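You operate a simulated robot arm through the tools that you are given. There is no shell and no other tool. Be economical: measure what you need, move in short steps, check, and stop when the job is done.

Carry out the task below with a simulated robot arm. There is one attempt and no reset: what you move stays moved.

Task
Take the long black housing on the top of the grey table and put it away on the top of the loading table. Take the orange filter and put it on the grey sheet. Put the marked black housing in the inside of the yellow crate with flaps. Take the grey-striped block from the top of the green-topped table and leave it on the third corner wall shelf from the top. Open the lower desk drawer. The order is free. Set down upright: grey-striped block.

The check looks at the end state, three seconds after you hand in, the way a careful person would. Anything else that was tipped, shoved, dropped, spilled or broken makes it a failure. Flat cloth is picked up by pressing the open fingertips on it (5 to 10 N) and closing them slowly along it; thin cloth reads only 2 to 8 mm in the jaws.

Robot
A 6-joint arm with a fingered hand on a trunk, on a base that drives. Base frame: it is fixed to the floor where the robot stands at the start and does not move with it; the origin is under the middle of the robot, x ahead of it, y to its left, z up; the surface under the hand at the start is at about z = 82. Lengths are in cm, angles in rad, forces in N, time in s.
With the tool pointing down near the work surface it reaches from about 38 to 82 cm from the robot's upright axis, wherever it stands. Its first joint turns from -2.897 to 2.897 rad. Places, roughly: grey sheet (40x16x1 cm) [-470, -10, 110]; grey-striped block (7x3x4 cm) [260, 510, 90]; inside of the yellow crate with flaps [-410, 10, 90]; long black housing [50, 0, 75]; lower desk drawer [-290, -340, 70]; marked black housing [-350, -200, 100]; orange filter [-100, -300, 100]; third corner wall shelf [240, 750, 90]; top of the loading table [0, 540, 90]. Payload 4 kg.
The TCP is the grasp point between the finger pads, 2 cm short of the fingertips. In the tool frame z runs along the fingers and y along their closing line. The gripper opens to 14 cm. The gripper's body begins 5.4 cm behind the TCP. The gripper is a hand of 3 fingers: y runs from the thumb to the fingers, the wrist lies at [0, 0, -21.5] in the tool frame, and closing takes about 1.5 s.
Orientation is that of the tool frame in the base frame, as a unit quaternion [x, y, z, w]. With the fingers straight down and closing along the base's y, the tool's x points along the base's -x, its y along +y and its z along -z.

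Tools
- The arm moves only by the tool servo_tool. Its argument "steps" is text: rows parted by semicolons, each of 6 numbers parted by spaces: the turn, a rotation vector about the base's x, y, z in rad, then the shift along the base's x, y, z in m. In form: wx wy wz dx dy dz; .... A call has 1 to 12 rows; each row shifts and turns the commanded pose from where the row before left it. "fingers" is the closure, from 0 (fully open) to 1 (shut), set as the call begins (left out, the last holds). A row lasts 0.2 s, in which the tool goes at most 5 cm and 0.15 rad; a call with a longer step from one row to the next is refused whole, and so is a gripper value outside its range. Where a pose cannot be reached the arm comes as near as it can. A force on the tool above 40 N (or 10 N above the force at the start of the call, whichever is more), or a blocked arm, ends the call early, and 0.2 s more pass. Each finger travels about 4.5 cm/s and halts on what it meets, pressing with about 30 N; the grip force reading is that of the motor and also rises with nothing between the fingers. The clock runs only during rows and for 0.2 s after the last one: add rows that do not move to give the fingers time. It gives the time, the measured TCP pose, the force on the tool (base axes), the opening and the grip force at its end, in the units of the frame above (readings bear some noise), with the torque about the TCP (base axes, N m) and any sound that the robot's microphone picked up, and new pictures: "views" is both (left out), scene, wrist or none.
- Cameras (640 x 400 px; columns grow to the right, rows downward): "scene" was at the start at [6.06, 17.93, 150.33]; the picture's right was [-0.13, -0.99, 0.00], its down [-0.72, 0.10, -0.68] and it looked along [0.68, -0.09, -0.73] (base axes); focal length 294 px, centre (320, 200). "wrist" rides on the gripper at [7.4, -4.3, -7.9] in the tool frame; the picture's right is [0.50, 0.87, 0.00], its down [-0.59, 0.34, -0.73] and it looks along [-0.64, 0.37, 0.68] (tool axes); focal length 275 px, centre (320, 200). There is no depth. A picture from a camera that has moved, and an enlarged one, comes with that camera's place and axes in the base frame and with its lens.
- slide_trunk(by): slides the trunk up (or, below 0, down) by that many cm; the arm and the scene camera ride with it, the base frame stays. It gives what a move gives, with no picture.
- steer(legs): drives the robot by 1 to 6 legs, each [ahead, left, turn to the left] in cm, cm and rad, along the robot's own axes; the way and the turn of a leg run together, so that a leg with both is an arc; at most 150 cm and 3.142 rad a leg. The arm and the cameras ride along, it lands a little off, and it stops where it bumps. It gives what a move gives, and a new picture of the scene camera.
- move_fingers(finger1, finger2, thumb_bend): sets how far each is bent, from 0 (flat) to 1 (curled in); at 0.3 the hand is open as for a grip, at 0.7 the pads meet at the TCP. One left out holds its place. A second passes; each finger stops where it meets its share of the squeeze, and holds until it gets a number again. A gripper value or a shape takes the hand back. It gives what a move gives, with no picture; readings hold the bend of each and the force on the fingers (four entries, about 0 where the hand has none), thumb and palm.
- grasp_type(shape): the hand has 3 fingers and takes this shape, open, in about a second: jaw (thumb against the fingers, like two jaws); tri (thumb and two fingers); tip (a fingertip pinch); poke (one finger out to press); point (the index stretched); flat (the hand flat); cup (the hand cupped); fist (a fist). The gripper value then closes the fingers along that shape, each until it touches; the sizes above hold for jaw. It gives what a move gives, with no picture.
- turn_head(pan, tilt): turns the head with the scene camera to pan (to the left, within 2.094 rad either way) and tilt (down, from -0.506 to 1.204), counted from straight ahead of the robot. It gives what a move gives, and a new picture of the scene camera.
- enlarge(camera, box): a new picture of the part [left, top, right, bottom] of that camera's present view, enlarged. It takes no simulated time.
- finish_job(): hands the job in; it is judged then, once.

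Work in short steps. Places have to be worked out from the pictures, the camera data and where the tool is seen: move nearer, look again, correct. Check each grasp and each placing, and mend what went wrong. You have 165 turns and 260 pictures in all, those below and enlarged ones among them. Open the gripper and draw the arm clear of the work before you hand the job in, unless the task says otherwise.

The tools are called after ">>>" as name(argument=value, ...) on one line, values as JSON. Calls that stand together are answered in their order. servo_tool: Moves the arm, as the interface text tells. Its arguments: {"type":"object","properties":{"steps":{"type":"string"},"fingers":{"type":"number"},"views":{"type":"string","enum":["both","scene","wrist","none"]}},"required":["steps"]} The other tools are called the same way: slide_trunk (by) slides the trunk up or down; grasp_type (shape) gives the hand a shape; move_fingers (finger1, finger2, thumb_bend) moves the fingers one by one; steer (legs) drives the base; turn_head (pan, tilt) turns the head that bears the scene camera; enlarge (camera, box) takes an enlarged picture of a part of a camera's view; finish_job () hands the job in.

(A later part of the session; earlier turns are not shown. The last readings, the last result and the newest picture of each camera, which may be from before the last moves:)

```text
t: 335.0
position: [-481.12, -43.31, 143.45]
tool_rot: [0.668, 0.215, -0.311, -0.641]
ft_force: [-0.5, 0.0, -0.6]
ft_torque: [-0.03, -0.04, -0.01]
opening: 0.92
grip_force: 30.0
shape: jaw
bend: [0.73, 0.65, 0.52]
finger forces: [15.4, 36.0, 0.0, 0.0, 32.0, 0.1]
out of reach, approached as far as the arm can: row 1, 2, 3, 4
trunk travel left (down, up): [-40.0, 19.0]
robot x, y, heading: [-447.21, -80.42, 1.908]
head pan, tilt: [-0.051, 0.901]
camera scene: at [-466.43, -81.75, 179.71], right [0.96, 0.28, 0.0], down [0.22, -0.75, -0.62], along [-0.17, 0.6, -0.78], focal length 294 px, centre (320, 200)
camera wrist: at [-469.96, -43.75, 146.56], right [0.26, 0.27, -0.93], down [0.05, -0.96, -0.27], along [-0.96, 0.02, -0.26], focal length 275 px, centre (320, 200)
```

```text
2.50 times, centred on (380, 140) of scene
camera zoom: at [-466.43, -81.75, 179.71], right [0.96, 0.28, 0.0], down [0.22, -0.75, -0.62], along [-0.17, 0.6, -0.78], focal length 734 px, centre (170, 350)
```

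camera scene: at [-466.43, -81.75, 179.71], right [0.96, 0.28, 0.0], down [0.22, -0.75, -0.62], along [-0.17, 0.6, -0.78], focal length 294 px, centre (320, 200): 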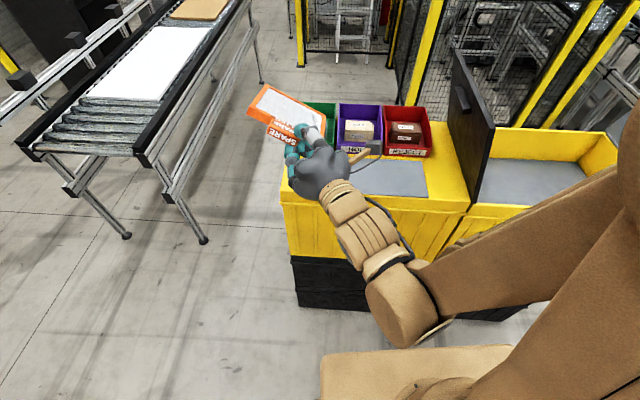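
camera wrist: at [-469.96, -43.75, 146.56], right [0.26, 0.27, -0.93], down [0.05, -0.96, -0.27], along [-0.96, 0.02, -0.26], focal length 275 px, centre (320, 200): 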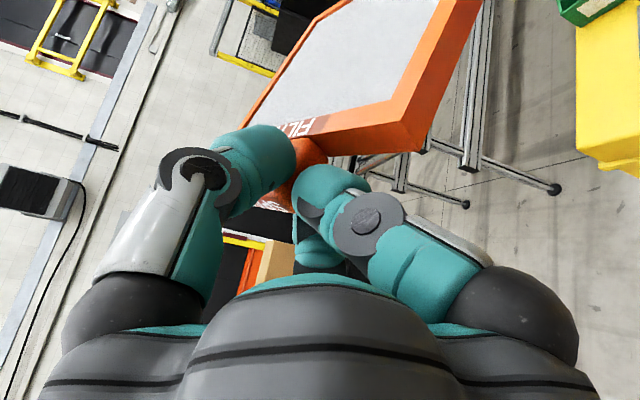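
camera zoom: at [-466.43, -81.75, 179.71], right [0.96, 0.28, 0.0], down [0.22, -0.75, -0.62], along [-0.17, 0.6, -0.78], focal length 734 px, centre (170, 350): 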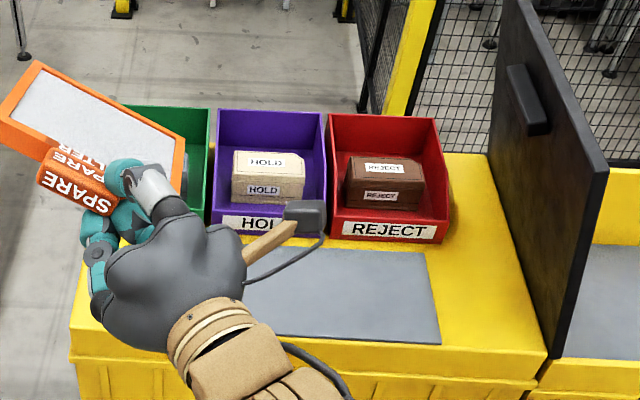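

From the wrist geometry the filter's far axis points along heading 1.89 (good), pitched 16° down, but its left side is about 28° high. I roll it about the forward axis by -0.5.

>>> servo_tool(steps="0.038 -0.113 0.035 0 0 0; 0.038 -0.113 0.035 0 0 0; 0.038 -0.113 0.035 0 0 0; 0.038 -0.113 0.035 0 0 0; 0 0 0 0 0 0")

>>> enlarge(camera="scene", box=[250, 60, 450, 220])

```text
t: 336.2
position: [-480.95, -42.91, 143.98]
tool_rot: [0.646, 0.359, -0.232, -0.632]
ft_force: [-0.7, -0.3, -0.7]
ft_torque: [-0.03, -0.06, 0.0]
opening: 0.94
grip_force: 30.0
shape: jaw
bend: [0.73, 0.65, 0.52]
finger forces: [14.1, 36.8, 0.0, 0.0, 32.2, 0.0]
out of reach, approached as far as the arm can: row 1, 2
trunk travel left (down, up): [-40.0, 19.0]
robot x, y, heading: [-447.3, -80.72, 1.905]
head pan, tilt: [-0.051, 0.901]
camera scene: at [-466.53, -81.56, 179.7], right [0.96, 0.28, 0.0], down [0.22, -0.75, -0.62], along [-0.17, 0.6, -0.78], focal length 294 px, centre (320, 200)
camera wrist: at [-471.11, -42.93, 150.03], right [0.46, 0.43, -0.78], down [0.24, -0.9, -0.36], along [-0.85, -0.02, -0.52], focal length 275 px, centre (320, 200)
```

scene: 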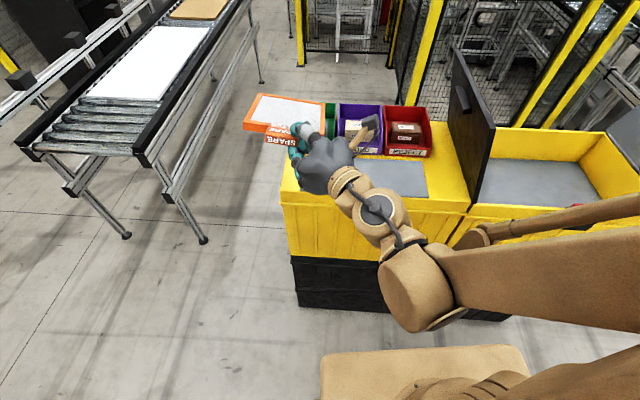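
wrist: 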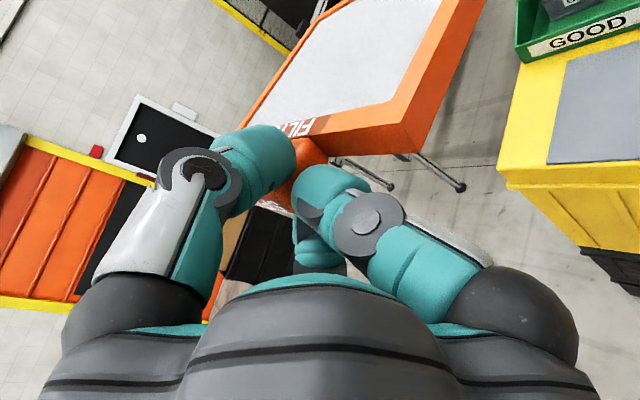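

```text
2.50 times, centred on (350, 140) of scene
camera zoom: at [-466.53, -81.56, 179.7], right [0.96, 0.28, 0.0], down [0.22, -0.75, -0.62], along [-0.17, 0.6, -0.78], focal length 734 px, centre (245, 350)
```

zoom: 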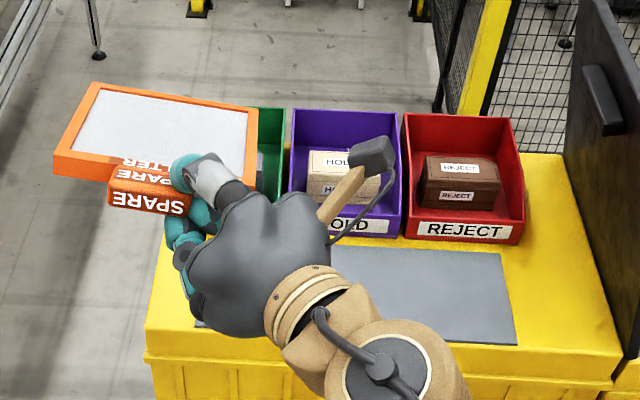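

Now the filter is nearly level and square to the sheet. Its centre is about 14 cm ahead and 4.5 cm left of the TCP; I shift the base so that centre comes over the sheet's centre.

>>> steer(legs=[[0, -22, 0], [9, 0, 0]])

>>> turn_head(pan=0.15, tilt=0.95)

```text
t: 338.6
position: [-463.81, -27.37, 143.85]
tool_rot: [0.647, 0.358, -0.232, -0.632]
ft_force: [0.8, 0.7, -0.3]
ft_torque: [-0.08, -0.06, -0.03]
opening: 0.9
grip_force: 29.8
shape: jaw
bend: [0.73, 0.65, 0.52]
finger forces: [14.2, 36.8, 0.1, 0.0, 32.2, 0.0]
trunk travel left (down, up): [-40.0, 19.0]
robot x, y, heading: [-430.04, -64.96, 1.904]
head pan, tilt: [-0.051, 0.901]
camera scene: at [-449.36, -65.86, 179.69], right [0.96, 0.28, 0.0], down [0.22, -0.75, -0.62], along [-0.17, 0.6, -0.78], focal length 294 px, centre (320, 200)
```

scene: 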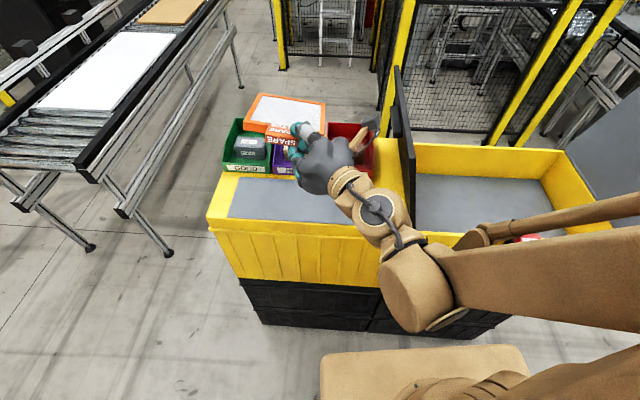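

```text
t: 339.3
position: [-463.64, -27.61, 143.92]
tool_rot: [0.646, 0.358, -0.232, -0.633]
ft_force: [0.4, -1.0, -1.9]
ft_torque: [-0.08, -0.03, 0.0]
opening: 0.92
grip_force: 29.9
shape: jaw
bend: [0.73, 0.65, 0.52]
finger forces: [14.1, 36.7, 0.0, 0.0, 32.2, 0.0]
trunk travel left (down, up): [-40.0, 19.0]
robot x, y, heading: [-430.12, -65.24, 1.908]
head pan, tilt: [0.15, 0.949]
camera scene: at [-450.5, -66.89, 179.35], right [0.88, 0.47, 0.0], down [0.38, -0.72, -0.58], along [-0.27, 0.52, -0.81], focal length 294 px, centre (320, 200)
```

scene: 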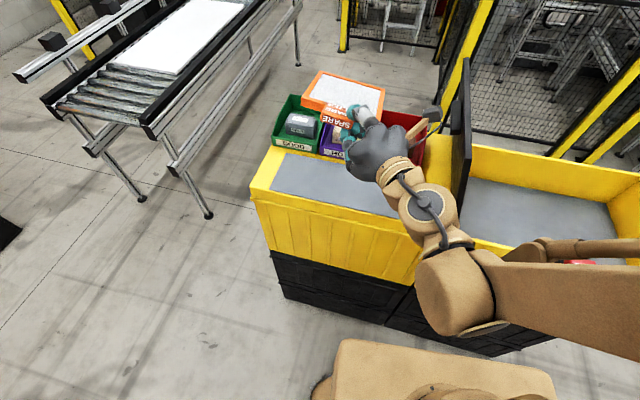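

The filter's centre is over (-471, -17), right above the sheet. I lower with the trunk.

>>> slide_trunk(by=-22)

>>> turn_head(pan=0.25, tilt=0.9)

>>> enlarge(camera="scene", box=[240, 60, 480, 240])

```text
t: 341.6
position: [-463.74, -27.51, 122.07]
tool_rot: [0.646, 0.359, -0.232, -0.633]
ft_force: [0.0, -0.3, -0.8]
ft_torque: [-0.03, -0.03, -0.01]
opening: 0.92
grip_force: 30.3
shape: jaw
bend: [0.73, 0.65, 0.52]
finger forces: [14.1, 36.8, 0.0, 0.0, 32.2, 0.0]
trunk travel left (down, up): [-18.0, 41.0]
robot x, y, heading: [-430.0, -65.06, 1.904]
head pan, tilt: [0.15, 0.949]
```

```text
t: 342.3
position: [-463.75, -27.33, 122.01]
tool_rot: [0.646, 0.358, -0.232, -0.633]
ft_force: [0.6, 0.6, -1.3]
ft_torque: [-0.05, -0.02, 0.03]
opening: 0.94
grip_force: 30.0
shape: jaw
bend: [0.74, 0.65, 0.52]
finger forces: [14.0, 36.9, 0.0, 0.0, 32.2, 0.0]
trunk travel left (down, up): [-18.0, 41.0]
robot x, y, heading: [-430.35, -65.08, 1.903]
head pan, tilt: [0.25, 0.901]
camera scene: at [-451.31, -66.98, 157.7], right [0.83, 0.55, 0.0], down [0.43, -0.65, -0.62], along [-0.34, 0.52, -0.78], focal length 294 px, centre (320, 200)
```

scene: 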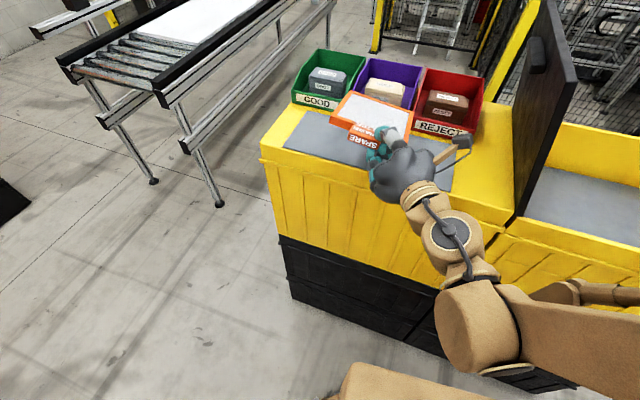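

```text
2.22 times, centred on (360, 150) of scene
camera zoom: at [-451.31, -66.98, 157.7], right [0.83, 0.55, 0.0], down [0.43, -0.65, -0.62], along [-0.34, 0.52, -0.78], focal length 652 px, centre (231, 311)
```

zoom: 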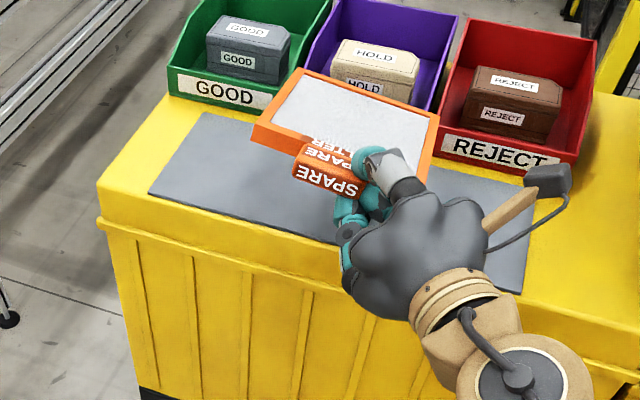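

The filter's far edge is about 2–3 cm short of the bins. I pull back 1.2 cm and lower further.

>>> servo_tool(steps="0 0 0 0.003 -0.012 0; 0 0 0 0 0 -0.01; 0 0 0 0 0 -0.01; 0 0 0 0 0 0")

```text
t: 343.3
position: [-463.52, -28.63, 120.05]
tool_rot: [0.646, 0.358, -0.233, -0.633]
ft_force: [0.1, -0.2, -1.8]
ft_torque: [-0.09, -0.05, -0.01]
opening: 0.94
grip_force: 30.0
shape: jaw
bend: [0.74, 0.65, 0.52]
finger forces: [14.2, 36.8, 0.0, 0.0, 32.2, 0.0]
trunk travel left (down, up): [-18.0, 41.0]
robot x, y, heading: [-429.88, -65.12, 1.906]
head pan, tilt: [0.25, 0.901]
camera scene: at [-451.3, -66.99, 157.71], right [0.83, 0.55, 0.0], down [0.43, -0.65, -0.62], along [-0.34, 0.52, -0.78], focal length 294 px, centre (320, 200)
camera wrist: at [-453.62, -28.56, 126.14], right [0.46, 0.43, -0.78], down [0.24, -0.9, -0.36], along [-0.85, -0.02, -0.52], focal length 275 px, centre (320, 200)
```

scene: 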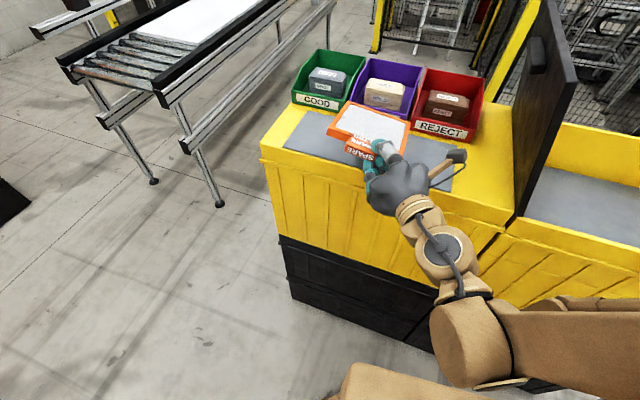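
wrist: 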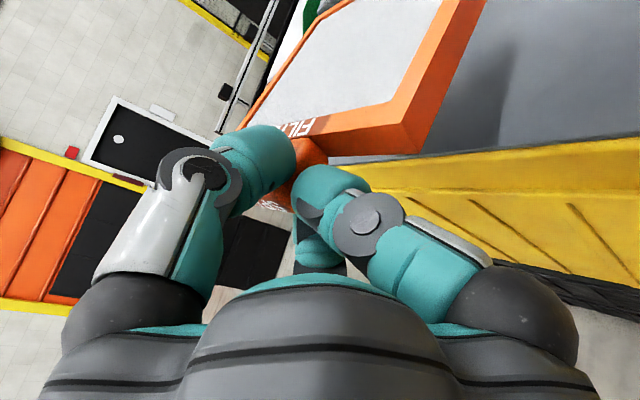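

Continue lowering in 5 mm steps until it touches.

>>> servo_tool(steps="0 0 0 0 0 -0.005; 0 0 0 0 0 -0.005; 0 0 0 0 0 -0.005; 0 0 0 0 0 -0.005; 0 0 0 0 0 0", views="none")

>>> servo_tool(steps="0 0 0 0 0 -0.005; 0 0 0 0 0 -0.005; 0 0 0 0 0 0")

```text
t: 344.5
position: [-463.4, -28.56, 118.97]
tool_rot: [0.646, 0.358, -0.233, -0.633]
ft_force: [0.3, 0.3, -0.2]
ft_torque: [-0.04, -0.02, 0.01]
opening: 0.91
grip_force: 29.5
shape: jaw
bend: [0.74, 0.65, 0.52]
finger forces: [14.0, 36.9, 0.1, 0.1, 32.3, 0.1]
out of reach, approached as far as the arm can: row 3, 4
trunk travel left (down, up): [-18.0, 41.0]
robot x, y, heading: [-429.76, -65.01, 1.908]
head pan, tilt: [0.25, 0.901]
```

```text
t: 345.3
position: [-463.41, -28.6, 118.85]
tool_rot: [0.646, 0.359, -0.233, -0.633]
ft_force: [1.1, -0.5, -0.4]
ft_torque: [-0.02, -0.07, 0.01]
opening: 0.94
grip_force: 29.5
shape: jaw
bend: [0.74, 0.65, 0.52]
finger forces: [14.0, 36.9, 0.0, 0.0, 32.1, 0.0]
out of reach, approached as far as the arm can: row 1, 2
trunk travel left (down, up): [-18.0, 41.0]
robot x, y, heading: [-430.15, -65.09, 1.908]
head pan, tilt: [0.25, 0.901]
camera scene: at [-451.31, -66.98, 157.7], right [0.83, 0.55, 0.0], down [0.43, -0.65, -0.62], along [-0.34, 0.52, -0.78], focal length 294 px, centre (320, 200)
camera wrist: at [-453.49, -28.61, 125.01], right [0.46, 0.43, -0.78], down [0.24, -0.9, -0.36], along [-0.85, -0.02, -0.52], focal length 275 px, centre (320, 200)
```

scene: 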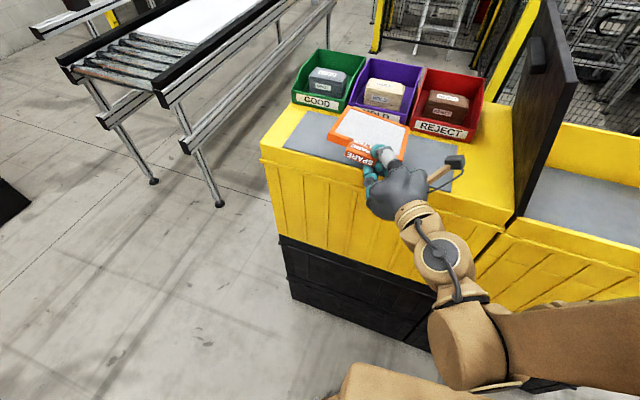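
wrist: 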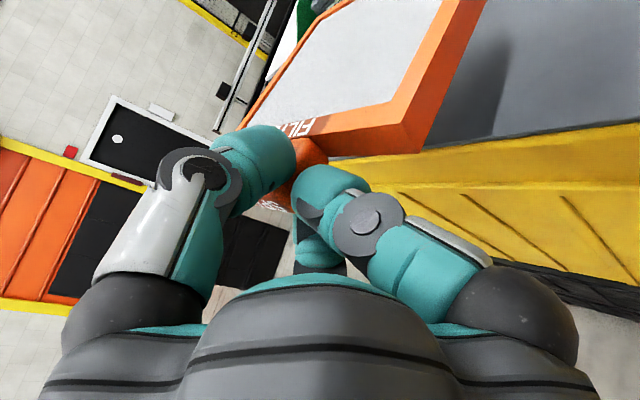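

The arm is at its limit here, so I lower with the trunk in small amounts instead.

>>> slide_trunk(by=-1.5)

>>> slide_trunk(by=-0.7)

```text
t: 345.9
position: [-463.36, -28.69, 117.5]
tool_rot: [0.645, 0.359, -0.232, -0.633]
ft_force: [-0.5, 0.2, -1.6]
ft_torque: [-0.07, -0.01, 0.02]
opening: 0.91
grip_force: 30.1
shape: jaw
bend: [0.74, 0.65, 0.52]
finger forces: [14.0, 36.9, 0.0, 0.1, 32.2, 0.0]
trunk travel left (down, up): [-16.5, 42.5]
robot x, y, heading: [-430.14, -65.22, 1.903]
head pan, tilt: [0.25, 0.901]
```

```text
t: 346.5
position: [-463.33, -28.74, 116.82]
tool_rot: [0.646, 0.359, -0.232, -0.633]
ft_force: [0.4, -0.1, -1.8]
ft_torque: [-0.03, -0.03, -0.01]
opening: 0.92
grip_force: 30.3
shape: jaw
bend: [0.74, 0.65, 0.52]
finger forces: [14.0, 36.9, 0.0, 0.0, 32.3, 0.1]
trunk travel left (down, up): [-15.8, 43.2]
robot x, y, heading: [-430.12, -64.97, 1.903]
head pan, tilt: [0.25, 0.901]
```

No contact yet; two more small lowerings, then a look.

>>> slide_trunk(by=-0.8)

>>> slide_trunk(by=-0.7)

>>> enlarge(camera="scene", box=[250, 60, 490, 240])

```text
t: 347.0
position: [-463.33, -28.7, 116.02]
tool_rot: [0.646, 0.358, -0.232, -0.633]
ft_force: [-0.8, 0.3, -0.8]
ft_torque: [-0.05, -0.04, 0.01]
opening: 0.9
grip_force: 29.8
shape: jaw
bend: [0.74, 0.65, 0.52]
finger forces: [14.0, 36.9, 0.1, 0.0, 32.1, 0.1]
trunk travel left (down, up): [-15.0, 44.0]
robot x, y, heading: [-430.43, -65.14, 1.907]
head pan, tilt: [0.25, 0.901]
```

```text
t: 347.6
position: [-463.29, -28.76, 115.24]
tool_rot: [0.646, 0.358, -0.232, -0.633]
ft_force: [0.6, -0.6, 0.0]
ft_torque: [-0.07, -0.04, 0.03]
opening: 0.92
grip_force: 29.6
shape: jaw
bend: [0.74, 0.65, 0.52]
finger forces: [13.9, 36.8, 0.0, 0.1, 32.2, 0.1]
trunk travel left (down, up): [-14.3, 44.7]
robot x, y, heading: [-429.59, -65.42, 1.908]
head pan, tilt: [0.25, 0.901]
```

```text
2.22 times, centred on (370, 150) of scene
camera zoom: at [-451.31, -66.99, 154.0], right [0.83, 0.55, 0.0], down [0.43, -0.65, -0.62], along [-0.34, 0.52, -0.78], focal length 652 px, centre (209, 311)
```

zoom: 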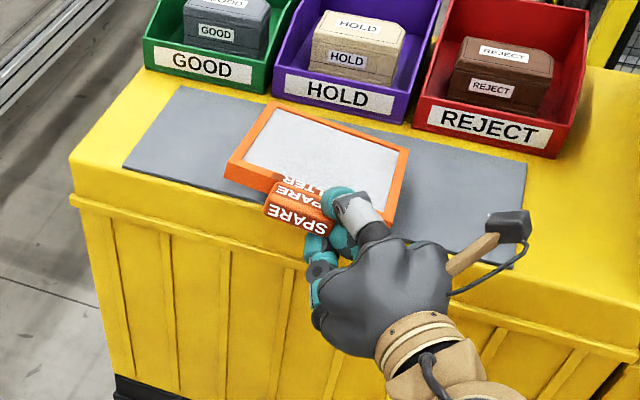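

Now it's just above the sheet with about 3 cm to the bins. A little further down.

>>> slide_trunk(by=-0.7)

>>> slide_trunk(by=-0.6)

>>> enlarge(camera="scene", box=[290, 90, 430, 200])

```text
t: 348.2
position: [-463.3, -28.75, 114.63]
tool_rot: [0.646, 0.358, -0.232, -0.633]
ft_force: [0.8, -0.1, -0.9]
ft_torque: [-0.07, -0.06, -0.02]
opening: 0.91
grip_force: 29.8
shape: jaw
bend: [0.74, 0.65, 0.52]
finger forces: [14.0, 37.0, 0.0, 0.0, 32.2, 0.1]
trunk travel left (down, up): [-13.6, 45.4]
robot x, y, heading: [-429.7, -65.14, 1.903]
head pan, tilt: [0.25, 0.901]
```

```text
t: 348.7
position: [-463.47, -28.72, 113.95]
tool_rot: [0.646, 0.358, -0.233, -0.633]
ft_force: [0.0, 0.2, 0.5]
ft_torque: [-0.02, -0.04, 0.01]
opening: 0.91
grip_force: 29.5
shape: jaw
bend: [0.74, 0.65, 0.52]
finger forces: [14.1, 37.0, 0.1, 0.1, 32.1, 0.0]
trunk travel left (down, up): [-13.0, 46.0]
robot x, y, heading: [-429.8, -65.25, 1.908]
head pan, tilt: [0.25, 0.901]
```

```text
3.64 times, centred on (360, 145) of scene
camera zoom: at [-451.31, -66.98, 152.7], right [0.83, 0.55, 0.0], down [0.43, -0.65, -0.62], along [-0.34, 0.52, -0.78], focal length 1067 px, centre (174, 400)
```

zoom: 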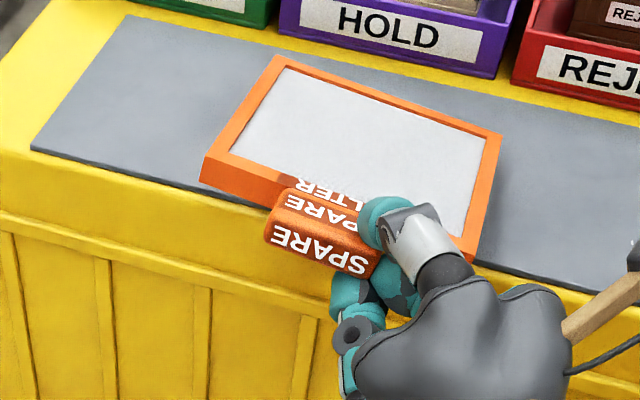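

Very near now; two more small steps watching the force.

>>> slide_trunk(by=-0.6)

>>> slide_trunk(by=-0.6)

```text
t: 349.3
position: [-463.35, -28.75, 113.39]
tool_rot: [0.646, 0.358, -0.233, -0.633]
ft_force: [0.4, -0.2, 0.9]
ft_torque: [0.16, -0.03, -0.02]
opening: 0.91
grip_force: 30.3
shape: jaw
bend: [0.73, 0.65, 0.52]
finger forces: [14.6, 36.7, 0.1, 0.0, 33.3, 0.0]
trunk travel left (down, up): [-12.4, 46.6]
robot x, y, heading: [-429.98, -65.35, 1.905]
head pan, tilt: [0.25, 0.901]
```

```text
t: 349.8
position: [-463.53, -28.72, 112.76]
tool_rot: [0.646, 0.358, -0.233, -0.633]
ft_force: [-0.8, -0.4, 0.5]
ft_torque: [0.26, -0.02, -0.02]
opening: 0.93
grip_force: 30.0
shape: jaw
bend: [0.73, 0.65, 0.52]
finger forces: [14.7, 37.1, 0.0, 0.0, 34.7, 0.0]
trunk travel left (down, up): [-11.8, 47.2]
robot x, y, heading: [-429.68, -65.55, 1.907]
head pan, tilt: [0.25, 0.901]
```

Contact shows in the torque. I open slightly to release the tab.

>>> servo_tool(steps="0 0 0 0 0 0; 0 0 0 0 0 0; 0 0 0 0 0 0; 0 0 0 0 0 0", fingers=0.72)

>>> enlarge(camera="scene", box=[290, 90, 430, 200])

```text
t: 350.8
position: [-463.41, -28.63, 112.66]
tool_rot: [0.646, 0.358, -0.233, -0.632]
ft_force: [0.9, -0.5, -0.5]
ft_torque: [0.02, 0.01, -0.01]
opening: 3.89
grip_force: 0.1
shape: jaw
bend: [0.44, 0.44, 0.44]
finger forces: [0.2, 0.3, 0.0, 0.0, 0.0, 0.1]
trunk travel left (down, up): [-11.8, 47.2]
robot x, y, heading: [-429.77, -65.18, 1.91]
head pan, tilt: [0.25, 0.901]
camera scene: at [-451.31, -66.99, 151.5], right [0.83, 0.55, 0.0], down [0.43, -0.65, -0.62], along [-0.34, 0.52, -0.78], focal length 294 px, centre (320, 200)
camera wrist: at [-453.49, -28.62, 118.81], right [0.46, 0.43, -0.78], down [0.24, -0.9, -0.36], along [-0.85, -0.02, -0.52], focal length 275 px, centre (320, 200)
```

scene: 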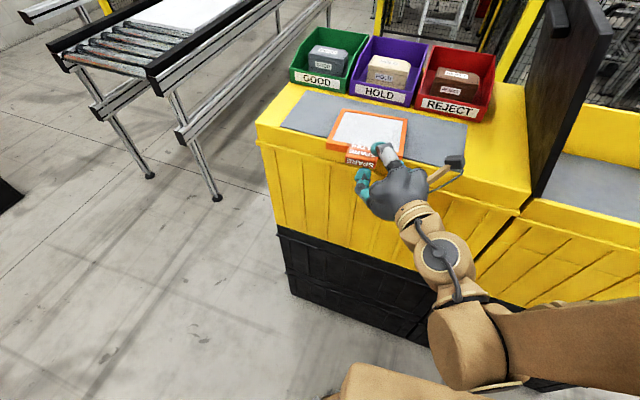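
wrist: 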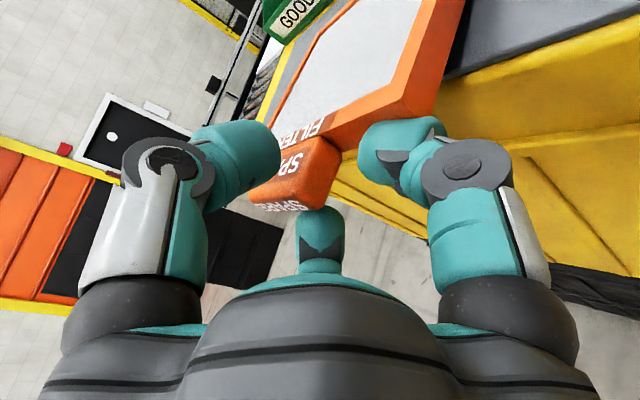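

```text
3.64 times, centred on (360, 145) of scene
camera zoom: at [-451.31, -66.99, 151.5], right [0.83, 0.55, 0.0], down [0.43, -0.65, -0.62], along [-0.34, 0.52, -0.78], focal length 1067 px, centre (174, 400)
```

zoom: 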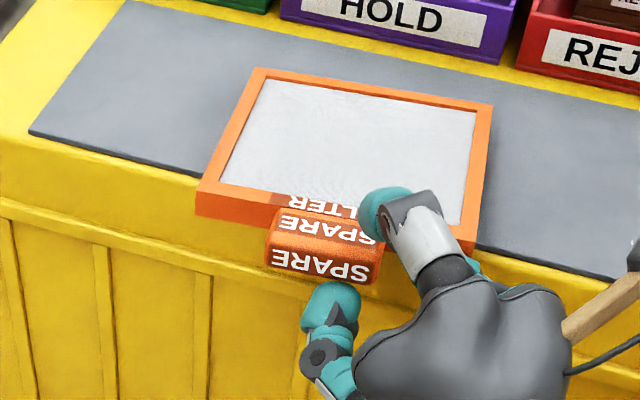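

The filter lies on the sheet and is free. I withdraw the hand backward along its own axis by driving.

>>> steer(legs=[[-13, -7.5, 0]])

>>> enlarge(camera="scene", box=[200, 40, 440, 200])

```text
t: 352.2
position: [-451.92, -38.83, 112.87]
tool_rot: [0.646, 0.357, -0.231, -0.634]
ft_force: [1.0, -0.4, -0.5]
ft_torque: [0.0, 0.01, 0.0]
opening: 3.91
grip_force: 0.0
shape: jaw
bend: [0.44, 0.44, 0.44]
finger forces: [0.0, 0.0, 0.1, 0.1, 0.0, 0.0]
trunk travel left (down, up): [-11.8, 47.2]
robot x, y, heading: [-418.92, -75.27, 1.907]
head pan, tilt: [0.25, 0.901]
camera scene: at [-440.0, -77.19, 151.52], right [0.84, 0.55, 0.0], down [0.43, -0.65, -0.62], along [-0.34, 0.52, -0.78], focal length 294 px, centre (320, 200)
```

scene: 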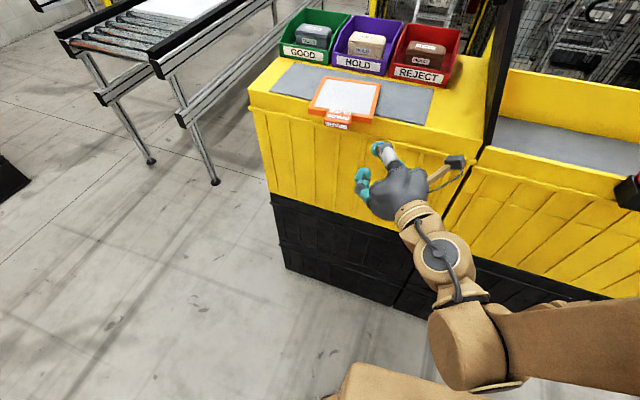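

```text
2.50 times, centred on (320, 120) of scene
camera zoom: at [-440.0, -77.19, 151.52], right [0.84, 0.55, 0.0], down [0.43, -0.65, -0.62], along [-0.34, 0.52, -0.78], focal length 734 px, centre (320, 400)
```

zoom: 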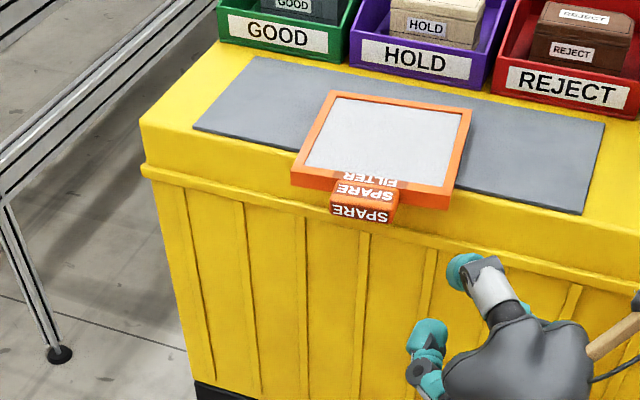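

The filter lies flat and stable on the sheet. I back off a little more, raise, and turn the hand back to pointing down.

>>> steer(legs=[[-10, 0, 0]])

>>> servo_tool(steps="0 0 0 0 0 0.03; 0 0 0 0 0 0.03; -0.0949 0.026 -0.097 0 0 0.02; -0.0949 0.026 -0.097 0 0 0; -0.0949 0.026 -0.097 0 0 0; -0.0949 0.026 -0.097 0 0 0; -0.0949 0.026 -0.097 0 0 0; -0.0949 0.026 -0.097 0 0 0; -0.0949 0.026 -0.097 0 0 0; -0.0949 0.026 -0.097 0 0 0; -0.0949 0.026 -0.097 0 0 0; -0.0949 0.026 -0.097 0 0 0", fingers=0.4, views="none")

>>> servo_tool(steps="-0.0949 0.026 -0.097 0 0 0; -0.0949 0.026 -0.097 0 0 0; -0.0949 0.026 -0.097 0 0 0; -0.0949 0.026 -0.097 0 0 0; -0.0949 0.026 -0.097 0 0 0; -0.0949 0.026 -0.097 0 0 0; -0.0949 0.026 -0.097 0 0 0; -0.0949 0.026 -0.097 0 0 0; 0 0 0 0 0 0", views="scene")

```text
t: 353.3
position: [-448.81, -48.0, 112.71]
tool_rot: [0.647, 0.357, -0.23, -0.633]
ft_force: [-0.8, -0.1, 0.9]
ft_torque: [0.0, 0.01, -0.01]
opening: 3.9
grip_force: 0.1
shape: jaw
bend: [0.44, 0.44, 0.44]
finger forces: [0.0, 0.0, 0.1, 0.0, 0.0, 0.0]
trunk travel left (down, up): [-11.8, 47.2]
robot x, y, heading: [-415.5, -84.4, 1.899]
head pan, tilt: [0.25, 0.901]
camera scene: at [-436.89, -86.38, 151.51], right [0.84, 0.55, 0.0], down [0.43, -0.66, -0.62], along [-0.34, 0.52, -0.78], focal length 294 px, centre (320, 200)
```

scene: 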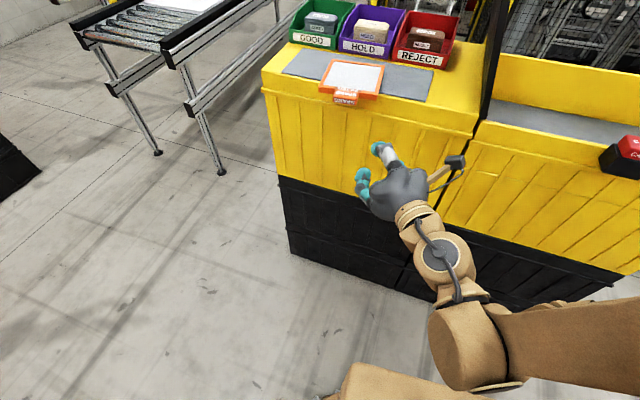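

```text
t: 355.9
position: [-418.45, -37.22, 119.69]
tool_rot: [0.905, -0.161, -0.153, -0.363]
ft_force: [0.4, 0.2, -0.1]
ft_torque: [-0.04, -0.03, 0.01]
opening: 8.37
grip_force: 0.1
shape: jaw
bend: [0.3, 0.3, 0.29]
finger forces: [0.0, 0.0, 0.1, 0.0, 0.1, 0.1]
out of reach, approached as far as the arm can: row 3, 4, 5, 6, 7, 8, 9, 10, 11, 12
trunk travel left (down, up): [-11.8, 47.2]
robot x, y, heading: [-415.66, -84.48, 1.897]
head pan, tilt: [0.25, 0.901]
```

```text
t: 357.9
position: [-401.67, -42.33, 119.6]
tool_rot: [0.82, -0.552, -0.144, -0.034]
ft_force: [-0.3, 0.8, -1.2]
ft_torque: [0.0, 0.01, 0.0]
opening: 8.37
grip_force: 0.1
shape: jaw
bend: [0.3, 0.3, 0.29]
finger forces: [0.0, 0.0, 0.0, 0.1, 0.0, 0.0]
out of reach, approached as far as the arm can: row 1, 2, 3, 4, 5, 6, 7, 8
trunk travel left (down, up): [-11.8, 47.2]
robot x, y, heading: [-415.66, -84.46, 1.902]
head pan, tilt: [0.25, 0.901]
camera scene: at [-436.91, -86.26, 151.51], right [0.84, 0.55, 0.0], down [0.43, -0.66, -0.62], along [-0.34, 0.52, -0.78], focal length 294 px, centre (320, 200)
```

scene: 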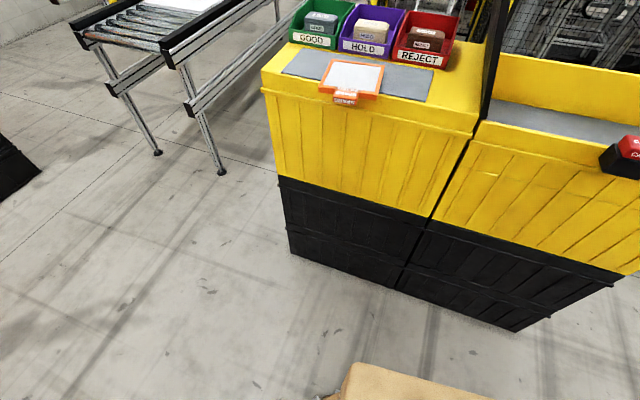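

The arm lagged through an awkward configuration. I check whether it converges when the commanded point is shifted to straight ahead of the robot.

>>> servo_tool(steps="0 0 0 0.04 0.01 0.02; 0 0 0 0.04 0.01 0.02; 0 0 0 0.04 0.01 0; 0 0 0 0 0 0; 0 0 0 0 0 0")

```text
t: 359.1
position: [-390.01, -39.45, 123.67]
tool_rot: [0.821, -0.552, -0.143, -0.033]
ft_force: [0.0, 0.0, 0.5]
ft_torque: [0.0, -0.01, -0.01]
opening: 8.38
grip_force: 0.2
shape: jaw
bend: [0.3, 0.3, 0.29]
finger forces: [0.0, 0.0, 0.0, 0.2, 0.1, 0.0]
trunk travel left (down, up): [-11.8, 47.2]
robot x, y, heading: [-415.81, -84.46, 1.9]
head pan, tilt: [0.25, 0.901]
camera scene: at [-436.9, -86.23, 151.51], right [0.84, 0.55, 0.0], down [0.43, -0.66, -0.62], along [-0.34, 0.52, -0.78], focal length 294 px, centre (320, 200)
camera wrist: at [-381.87, -46.24, 128.77], right [-0.62, -0.78, -0.05], down [-0.37, 0.24, 0.9], along [-0.69, 0.57, -0.44], focal length 275 px, centre (320, 200)
```

scene: 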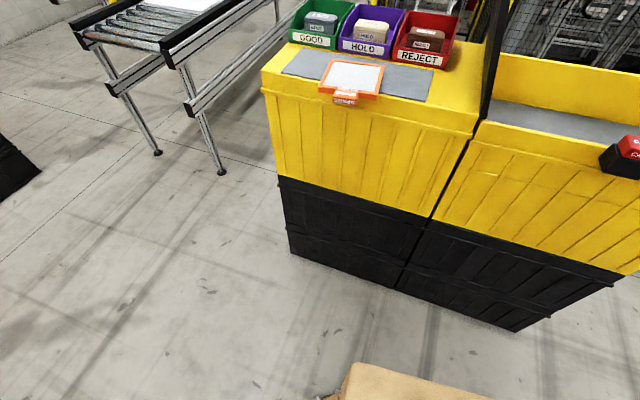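
wrist: 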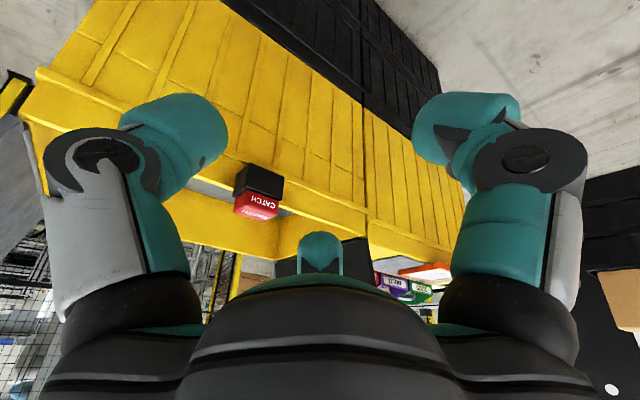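

The arm responds normally again; it just ended up to the right. I bring it back in front of the robot, straightening the tool.

>>> servo_tool(steps="-0.073 -0.065 -0.019 -0.045 -0.004 0; -0.073 -0.065 -0.019 -0.045 -0.004 0; -0.073 -0.065 -0.019 -0.045 -0.004 0; 0 0 0 -0.045 -0.004 0; 0 0 0 -0.045 -0.004 0; 0 0 0 -0.045 -0.004 0; 0 0 0 -0.045 -0.004 0; 0 0 0 -0.045 -0.004 0; 0 0 0 -0.045 -0.004 0; 0 0 0 -0.045 -0.004 0; 0 0 0 0 0 0", views="scene")

```text
t: 361.5
position: [-431.03, -43.47, 123.73]
tool_rot: [0.803, -0.569, -0.171, 0.032]
ft_force: [-0.2, -0.3, 0.5]
ft_torque: [-0.02, 0.01, -0.01]
opening: 8.36
grip_force: 0.1
shape: jaw
bend: [0.3, 0.3, 0.29]
finger forces: [0.0, 0.0, 0.0, 0.0, 0.1, 0.0]
out of reach, approached as far as the arm can: row 1, 2, 3, 7, 8, 9, 10
trunk travel left (down, up): [-11.8, 47.2]
robot x, y, heading: [-415.65, -84.38, 1.9]
head pan, tilt: [0.25, 0.901]
camera scene: at [-436.93, -86.25, 151.51], right [0.84, 0.55, 0.0], down [0.43, -0.66, -0.62], along [-0.34, 0.52, -0.78], focal length 294 px, centre (320, 200)
```

scene: 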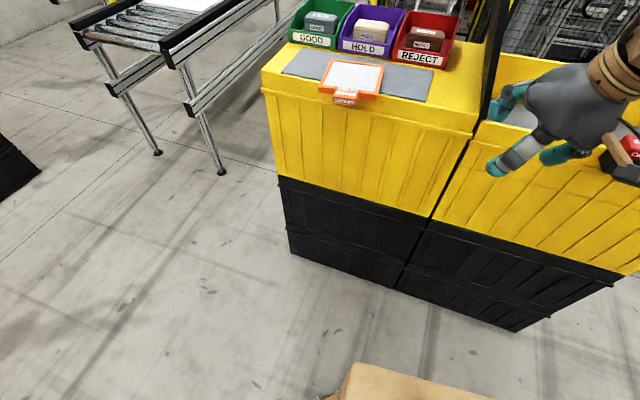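

The tool is nearly home but leans 0.25 rad left and forward. I try taking out the lean while raising and extending slightly.

>>> servo_tool(steps="0 0 0 -0.016 0.045 0; 0 0 0 -0.005 0 0.045; 0.027 -0.079 0 0 0 0.02; 0.027 -0.079 0 0 0 0; 0.027 -0.079 0 0 0 0; 0 0 0 0 0 0")

```text
t: 362.9
position: [-430.86, -38.48, 129.33]
tool_rot: [0.806, -0.566, -0.171, 0.026]
ft_force: [0.0, -0.2, 0.8]
ft_torque: [0.0, 0.02, -0.01]
opening: 8.38
grip_force: 0.0
shape: jaw
bend: [0.3, 0.3, 0.29]
finger forces: [0.0, 0.0, 0.0, 0.0, 0.0, 0.0]
out of reach, approached as far as the arm can: row 1, 2, 3, 4, 5
trunk travel left (down, up): [-11.8, 47.2]
robot x, y, heading: [-415.53, -84.76, 1.9]
head pan, tilt: [0.25, 0.901]
camera scene: at [-436.93, -86.23, 151.51], right [0.84, 0.55, 0.0], down [0.43, -0.66, -0.62], along [-0.34, 0.52, -0.78], focal length 294 px, centre (320, 200)
camera wrist: at [-422.48, -45.19, 133.87], right [-0.63, -0.77, 0.08], down [-0.26, 0.31, 0.92], along [-0.73, 0.56, -0.39], focal length 275 px, centre (320, 200)
```

scene: 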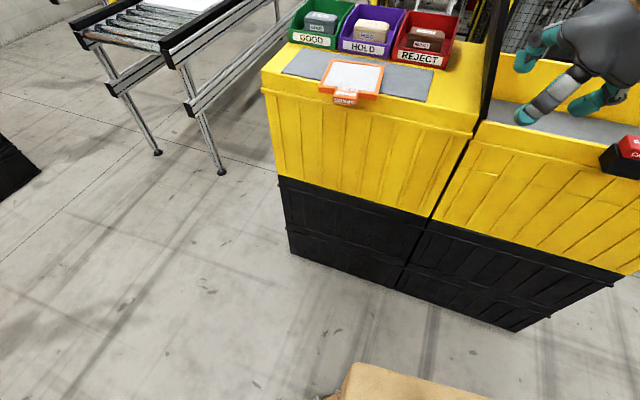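
wrist: 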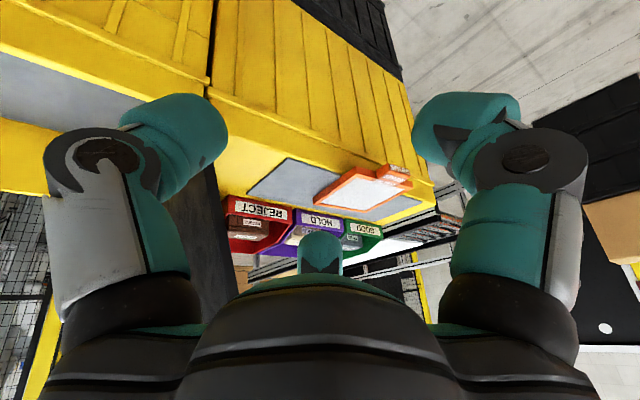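

I turn the head to see the arm's configuration.

>>> turn_head(pan=-0.5, tilt=0.6)

```text
t: 364.0
position: [-430.97, -38.57, 129.29]
tool_rot: [0.806, -0.566, -0.17, 0.026]
ft_force: [-0.3, 0.0, 0.0]
ft_torque: [-0.01, 0.03, 0.04]
opening: 8.37
grip_force: 0.1
shape: jaw
bend: [0.3, 0.3, 0.29]
finger forces: [0.0, 0.0, 0.1, 0.0, 0.0, 0.0]
trunk travel left (down, up): [-11.8, 47.2]
robot x, y, heading: [-415.88, -84.52, 1.899]
head pan, tilt: [-0.499, 0.6]
camera scene: at [-431.32, -83.84, 153.98], right [0.99, -0.17, 0.0], down [-0.09, -0.56, -0.82], along [0.14, 0.81, -0.57], focal length 294 px, centre (320, 200)
```

scene: 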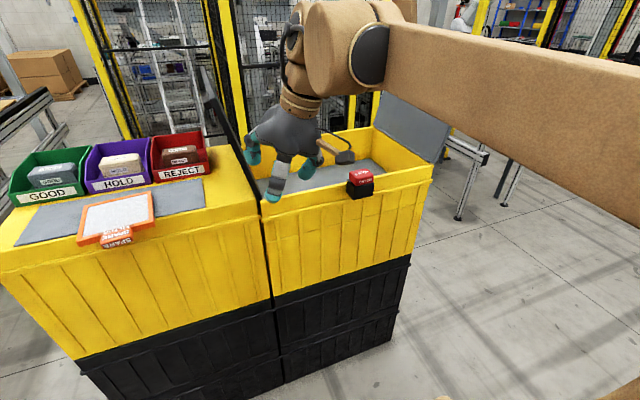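

The arm seems to be in a flipped wrist branch. I retrace: return to the laying orientation the same way, then undo the earlier rotations in reverse order.

>>> servo_tool(steps="0.1039 -0.0395 0.078 -0.014 -0.008 -0.007; 0.1039 -0.0395 0.078 -0.014 -0.008 -0.007; 0.1039 -0.0395 0.078 -0.014 -0.008 -0.007; 0.1039 -0.0395 0.078 -0.014 -0.008 -0.007; 0.1039 -0.0395 0.078 -0.014 -0.008 -0.007; 0.1039 -0.0395 0.078 -0.014 -0.008 -0.007; 0.1039 -0.0395 0.078 -0.014 -0.008 -0.007; 0.1039 -0.0395 0.078 -0.014 -0.008 -0.007; 0.1039 -0.0395 0.078 -0.014 -0.008 -0.007; 0.1039 -0.0395 0.078 -0.014 -0.008 -0.007; 0.1039 -0.0395 0.078 -0.014 -0.008 -0.007; 0.1039 -0.0395 0.078 -0.014 -0.008 -0.007", views="none")

>>> servo_tool(steps="0.1039 -0.0395 0.078 0 0 0; 0.1039 -0.0395 0.078 0 0 0; 0.1039 -0.0395 0.078 0 0 0; 0.1039 -0.0395 0.078 0 0 0; 0.1039 -0.0395 0.078 0 0 0; 0.1039 -0.0395 0.078 0 0 0; 0 0 0 0 0 0; 0 0 0 0 0 0")

```text
t: 366.6
position: [-436.14, -45.68, 120.71]
tool_rot: [0.85, 0.052, -0.26, -0.456]
ft_force: [-0.5, 0.3, -0.1]
ft_torque: [-0.01, 0.0, 0.0]
opening: 8.37
grip_force: 0.0
shape: jaw
bend: [0.3, 0.3, 0.29]
finger forces: [0.1, 0.1, 0.0, 0.1, 0.1, 0.0]
out of reach, approached as far as the arm can: row 1, 2, 3, 4, 5, 6, 7, 8
trunk travel left (down, up): [-11.8, 47.2]
robot x, y, heading: [-415.6, -84.59, 1.898]
head pan, tilt: [-0.499, 0.6]
```

```text
t: 368.4
position: [-436.13, -45.54, 120.73]
tool_rot: [0.661, 0.371, -0.229, -0.612]
ft_force: [0.3, -1.7, -0.4]
ft_torque: [0.03, 0.01, -0.01]
opening: 8.37
grip_force: 0.1
shape: jaw
bend: [0.3, 0.3, 0.29]
finger forces: [0.0, 0.0, 0.0, 0.0, 0.0, 0.0]
trunk travel left (down, up): [-11.8, 47.2]
robot x, y, heading: [-415.58, -84.19, 1.9]
head pan, tilt: [-0.499, 0.6]
camera scene: at [-431.31, -83.86, 153.99], right [0.99, -0.17, 0.0], down [-0.1, -0.56, -0.83], along [0.14, 0.81, -0.56], focal length 294 px, centre (320, 200)
camera wrist: at [-426.65, -45.09, 127.15], right [0.49, 0.4, -0.77], down [0.26, -0.91, -0.31], along [-0.83, -0.05, -0.56], focal length 275 px, centre (320, 200)
```

scene: 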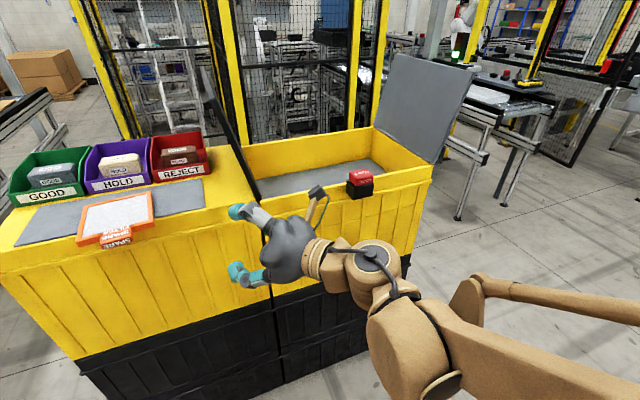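
wrist: 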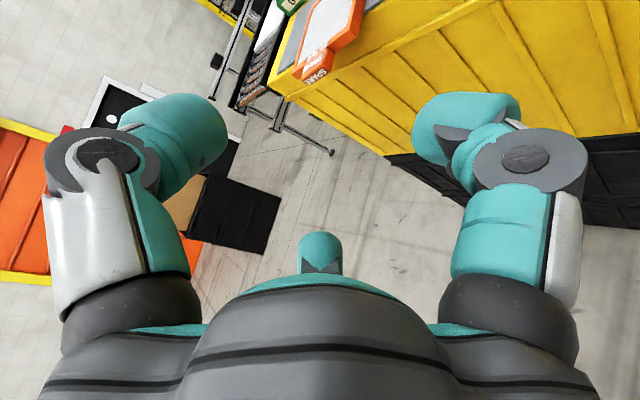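

Back at the laying orientation. Now I undo the earlier rotations in reverse order.

>>> servo_tool(steps="0 0 0 -0.01 0.02 0.04; 0 0 0 -0.01 0.02 0.04; -0.038 0.113 -0.035 0 0 0.03; -0.038 0.113 -0.035 0 0 0; -0.038 0.113 -0.035 0 0 0; -0.038 0.113 -0.035 0 0 0; -0.1 -0.025 0 0 0 0; -0.046 -0.008 -0.1 0 0 0; 0 0 -0.1 0 0 0; 0 0 -0.1 0 0 0; 0 0 0 0 0 0", views="none")

>>> servo_tool(steps="-0.0902 0.0574 -0.0756 0 0 0; -0.0902 0.0574 -0.0756 0 0 0; -0.0902 0.0574 -0.0756 0 0 0; -0.0902 0.0574 -0.0756 0 0 0; -0.0902 0.0574 -0.0756 0 0 0; -0.0902 0.0574 -0.0756 0 0 0; -0.0902 0.0574 -0.0756 0 0 0; -0.0902 0.0574 -0.0756 0 0 0; -0.0902 0.0574 -0.0756 0 0 0; -0.0902 0.0574 -0.0756 0 0 0; -0.0902 0.0574 -0.0756 0 0 0; -0.0902 0.0574 -0.0756 0 0 0", views="scene")

```text
t: 370.8
position: [-437.04, -40.87, 131.52]
tool_rot: [0.728, 0.051, -0.274, -0.627]
ft_force: [0.0, -0.3, 0.3]
ft_torque: [-0.03, 0.02, 0.0]
opening: 8.35
grip_force: 0.0
shape: jaw
bend: [0.3, 0.3, 0.29]
finger forces: [0.0, 0.0, 0.0, 0.1, 0.0, 0.1]
out of reach, approached as far as the arm can: row 10
trunk travel left (down, up): [-11.8, 47.2]
robot x, y, heading: [-415.74, -84.16, 1.897]
head pan, tilt: [-0.499, 0.6]
```

```text
t: 373.4
position: [-404.3, -40.28, 131.57]
tool_rot: [0.757, -0.591, -0.185, -0.209]
ft_force: [-0.7, -0.2, -0.1]
ft_torque: [0.01, -0.03, -0.03]
opening: 8.35
grip_force: 0.0
shape: jaw
bend: [0.3, 0.3, 0.29]
finger forces: [0.0, 0.1, 0.0, 0.0, 0.1, 0.0]
out of reach, approached as far as the arm can: row 1, 2, 3, 4, 5, 6, 7, 8, 9, 10, 11, 12
trunk travel left (down, up): [-11.8, 47.2]
robot x, y, heading: [-415.71, -84.5, 1.902]
head pan, tilt: [-0.499, 0.6]
camera scene: at [-431.37, -83.73, 154.22], right [0.99, -0.16, 0.0], down [-0.09, -0.54, -0.84], along [0.13, 0.83, -0.54], focal length 294 px, centre (320, 200)
```

scene: 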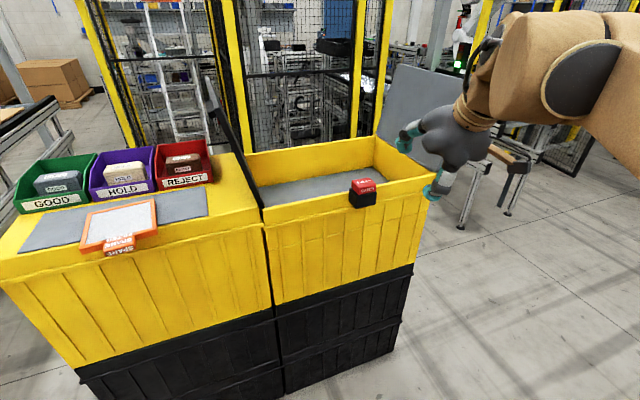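

Not yet. I suspect the height mattered, so I back off a little and retrace again at the original relative position and height.

>>> steer(legs=[[-8, 0, 0]])

>>> servo_tool(steps="0.0845 -0.0608 0.09 -0.028 -0.004 -0.01; 0.0845 -0.0608 0.09 -0.028 -0.004 -0.01; 0.0845 -0.0608 0.09 -0.028 -0.004 -0.01; 0.0845 -0.0608 0.09 -0.028 -0.004 -0.01; 0.0845 -0.0608 0.09 -0.028 -0.004 -0.01; 0.0845 -0.0608 0.09 -0.028 -0.004 -0.01; 0.0845 -0.0608 0.09 -0.028 -0.004 -0.01; 0.0845 -0.0608 0.09 -0.028 -0.004 -0.01; 0.0845 -0.0608 0.09 -0.028 -0.004 -0.01; 0.0845 -0.0608 0.09 -0.028 -0.004 -0.01; 0.0845 -0.0608 0.09 -0.028 -0.004 -0.01; 0.0845 -0.0608 0.09 -0.028 -0.004 -0.01", views="none")

>>> servo_tool(steps="0.0845 -0.0608 0.09 -0.028 -0.004 -0.01; 0.0845 -0.0608 0.09 -0.028 -0.004 -0.01; 0.0845 -0.0608 0.09 -0.028 -0.004 -0.01; 0.0845 -0.0608 0.09 -0.028 -0.004 -0.01; 0 0 0 0 0 0; 0 0 0 0 0 0", views="none")

```text
t: 374.5
position: [-401.72, -48.16, 131.61]
tool_rot: [0.757, -0.59, -0.186, -0.21]
ft_force: [-0.1, 0.4, -0.3]
ft_torque: [0.01, 0.02, 0.01]
opening: 8.39
grip_force: 0.1
shape: jaw
bend: [0.3, 0.3, 0.29]
finger forces: [0.0, 0.1, 0.0, 0.0, 0.1, 0.0]
trunk travel left (down, up): [-11.8, 47.2]
robot x, y, heading: [-413.01, -91.91, 1.895]
head pan, tilt: [-0.499, 0.6]
camera scene: at [-428.69, -91.6, 154.23], right [0.99, -0.16, 0.0], down [-0.09, -0.54, -0.84], along [0.13, 0.83, -0.54], focal length 294 px, centre (320, 200)
```

scene: 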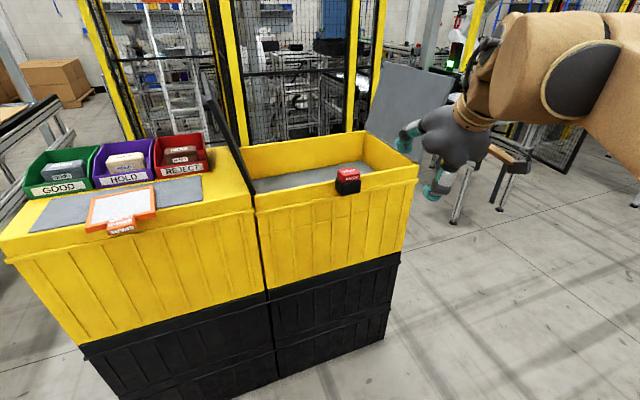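

```text
t: 377.1
position: [-434.86, -52.75, 119.64]
tool_rot: [0.763, 0.116, -0.247, -0.586]
ft_force: [0.3, 0.1, 1.0]
ft_torque: [0.01, 0.02, 0.01]
opening: 8.34
grip_force: 0.1
shape: jaw
bend: [0.3, 0.3, 0.29]
finger forces: [0.0, 0.0, 0.1, 0.1, 0.0, 0.0]
out of reach, approached as far as the arm can: row 7
trunk travel left (down, up): [-11.8, 47.2]
robot x, y, heading: [-412.91, -92.14, 1.898]
head pan, tilt: [-0.499, 0.6]
```

```text
t: 378.5
position: [-445.7, -54.17, 115.54]
tool_rot: [0.646, 0.359, -0.232, -0.633]
ft_force: [-1.7, -0.1, -0.2]
ft_torque: [-0.02, -0.01, 0.01]
opening: 8.38
grip_force: 0.0
shape: jaw
bend: [0.3, 0.3, 0.29]
finger forces: [0.1, 0.0, 0.0, 0.0, 0.0, 0.0]
trunk travel left (down, up): [-11.8, 47.2]
robot x, y, heading: [-413.01, -92.08, 1.902]
head pan, tilt: [-0.499, 0.6]
```

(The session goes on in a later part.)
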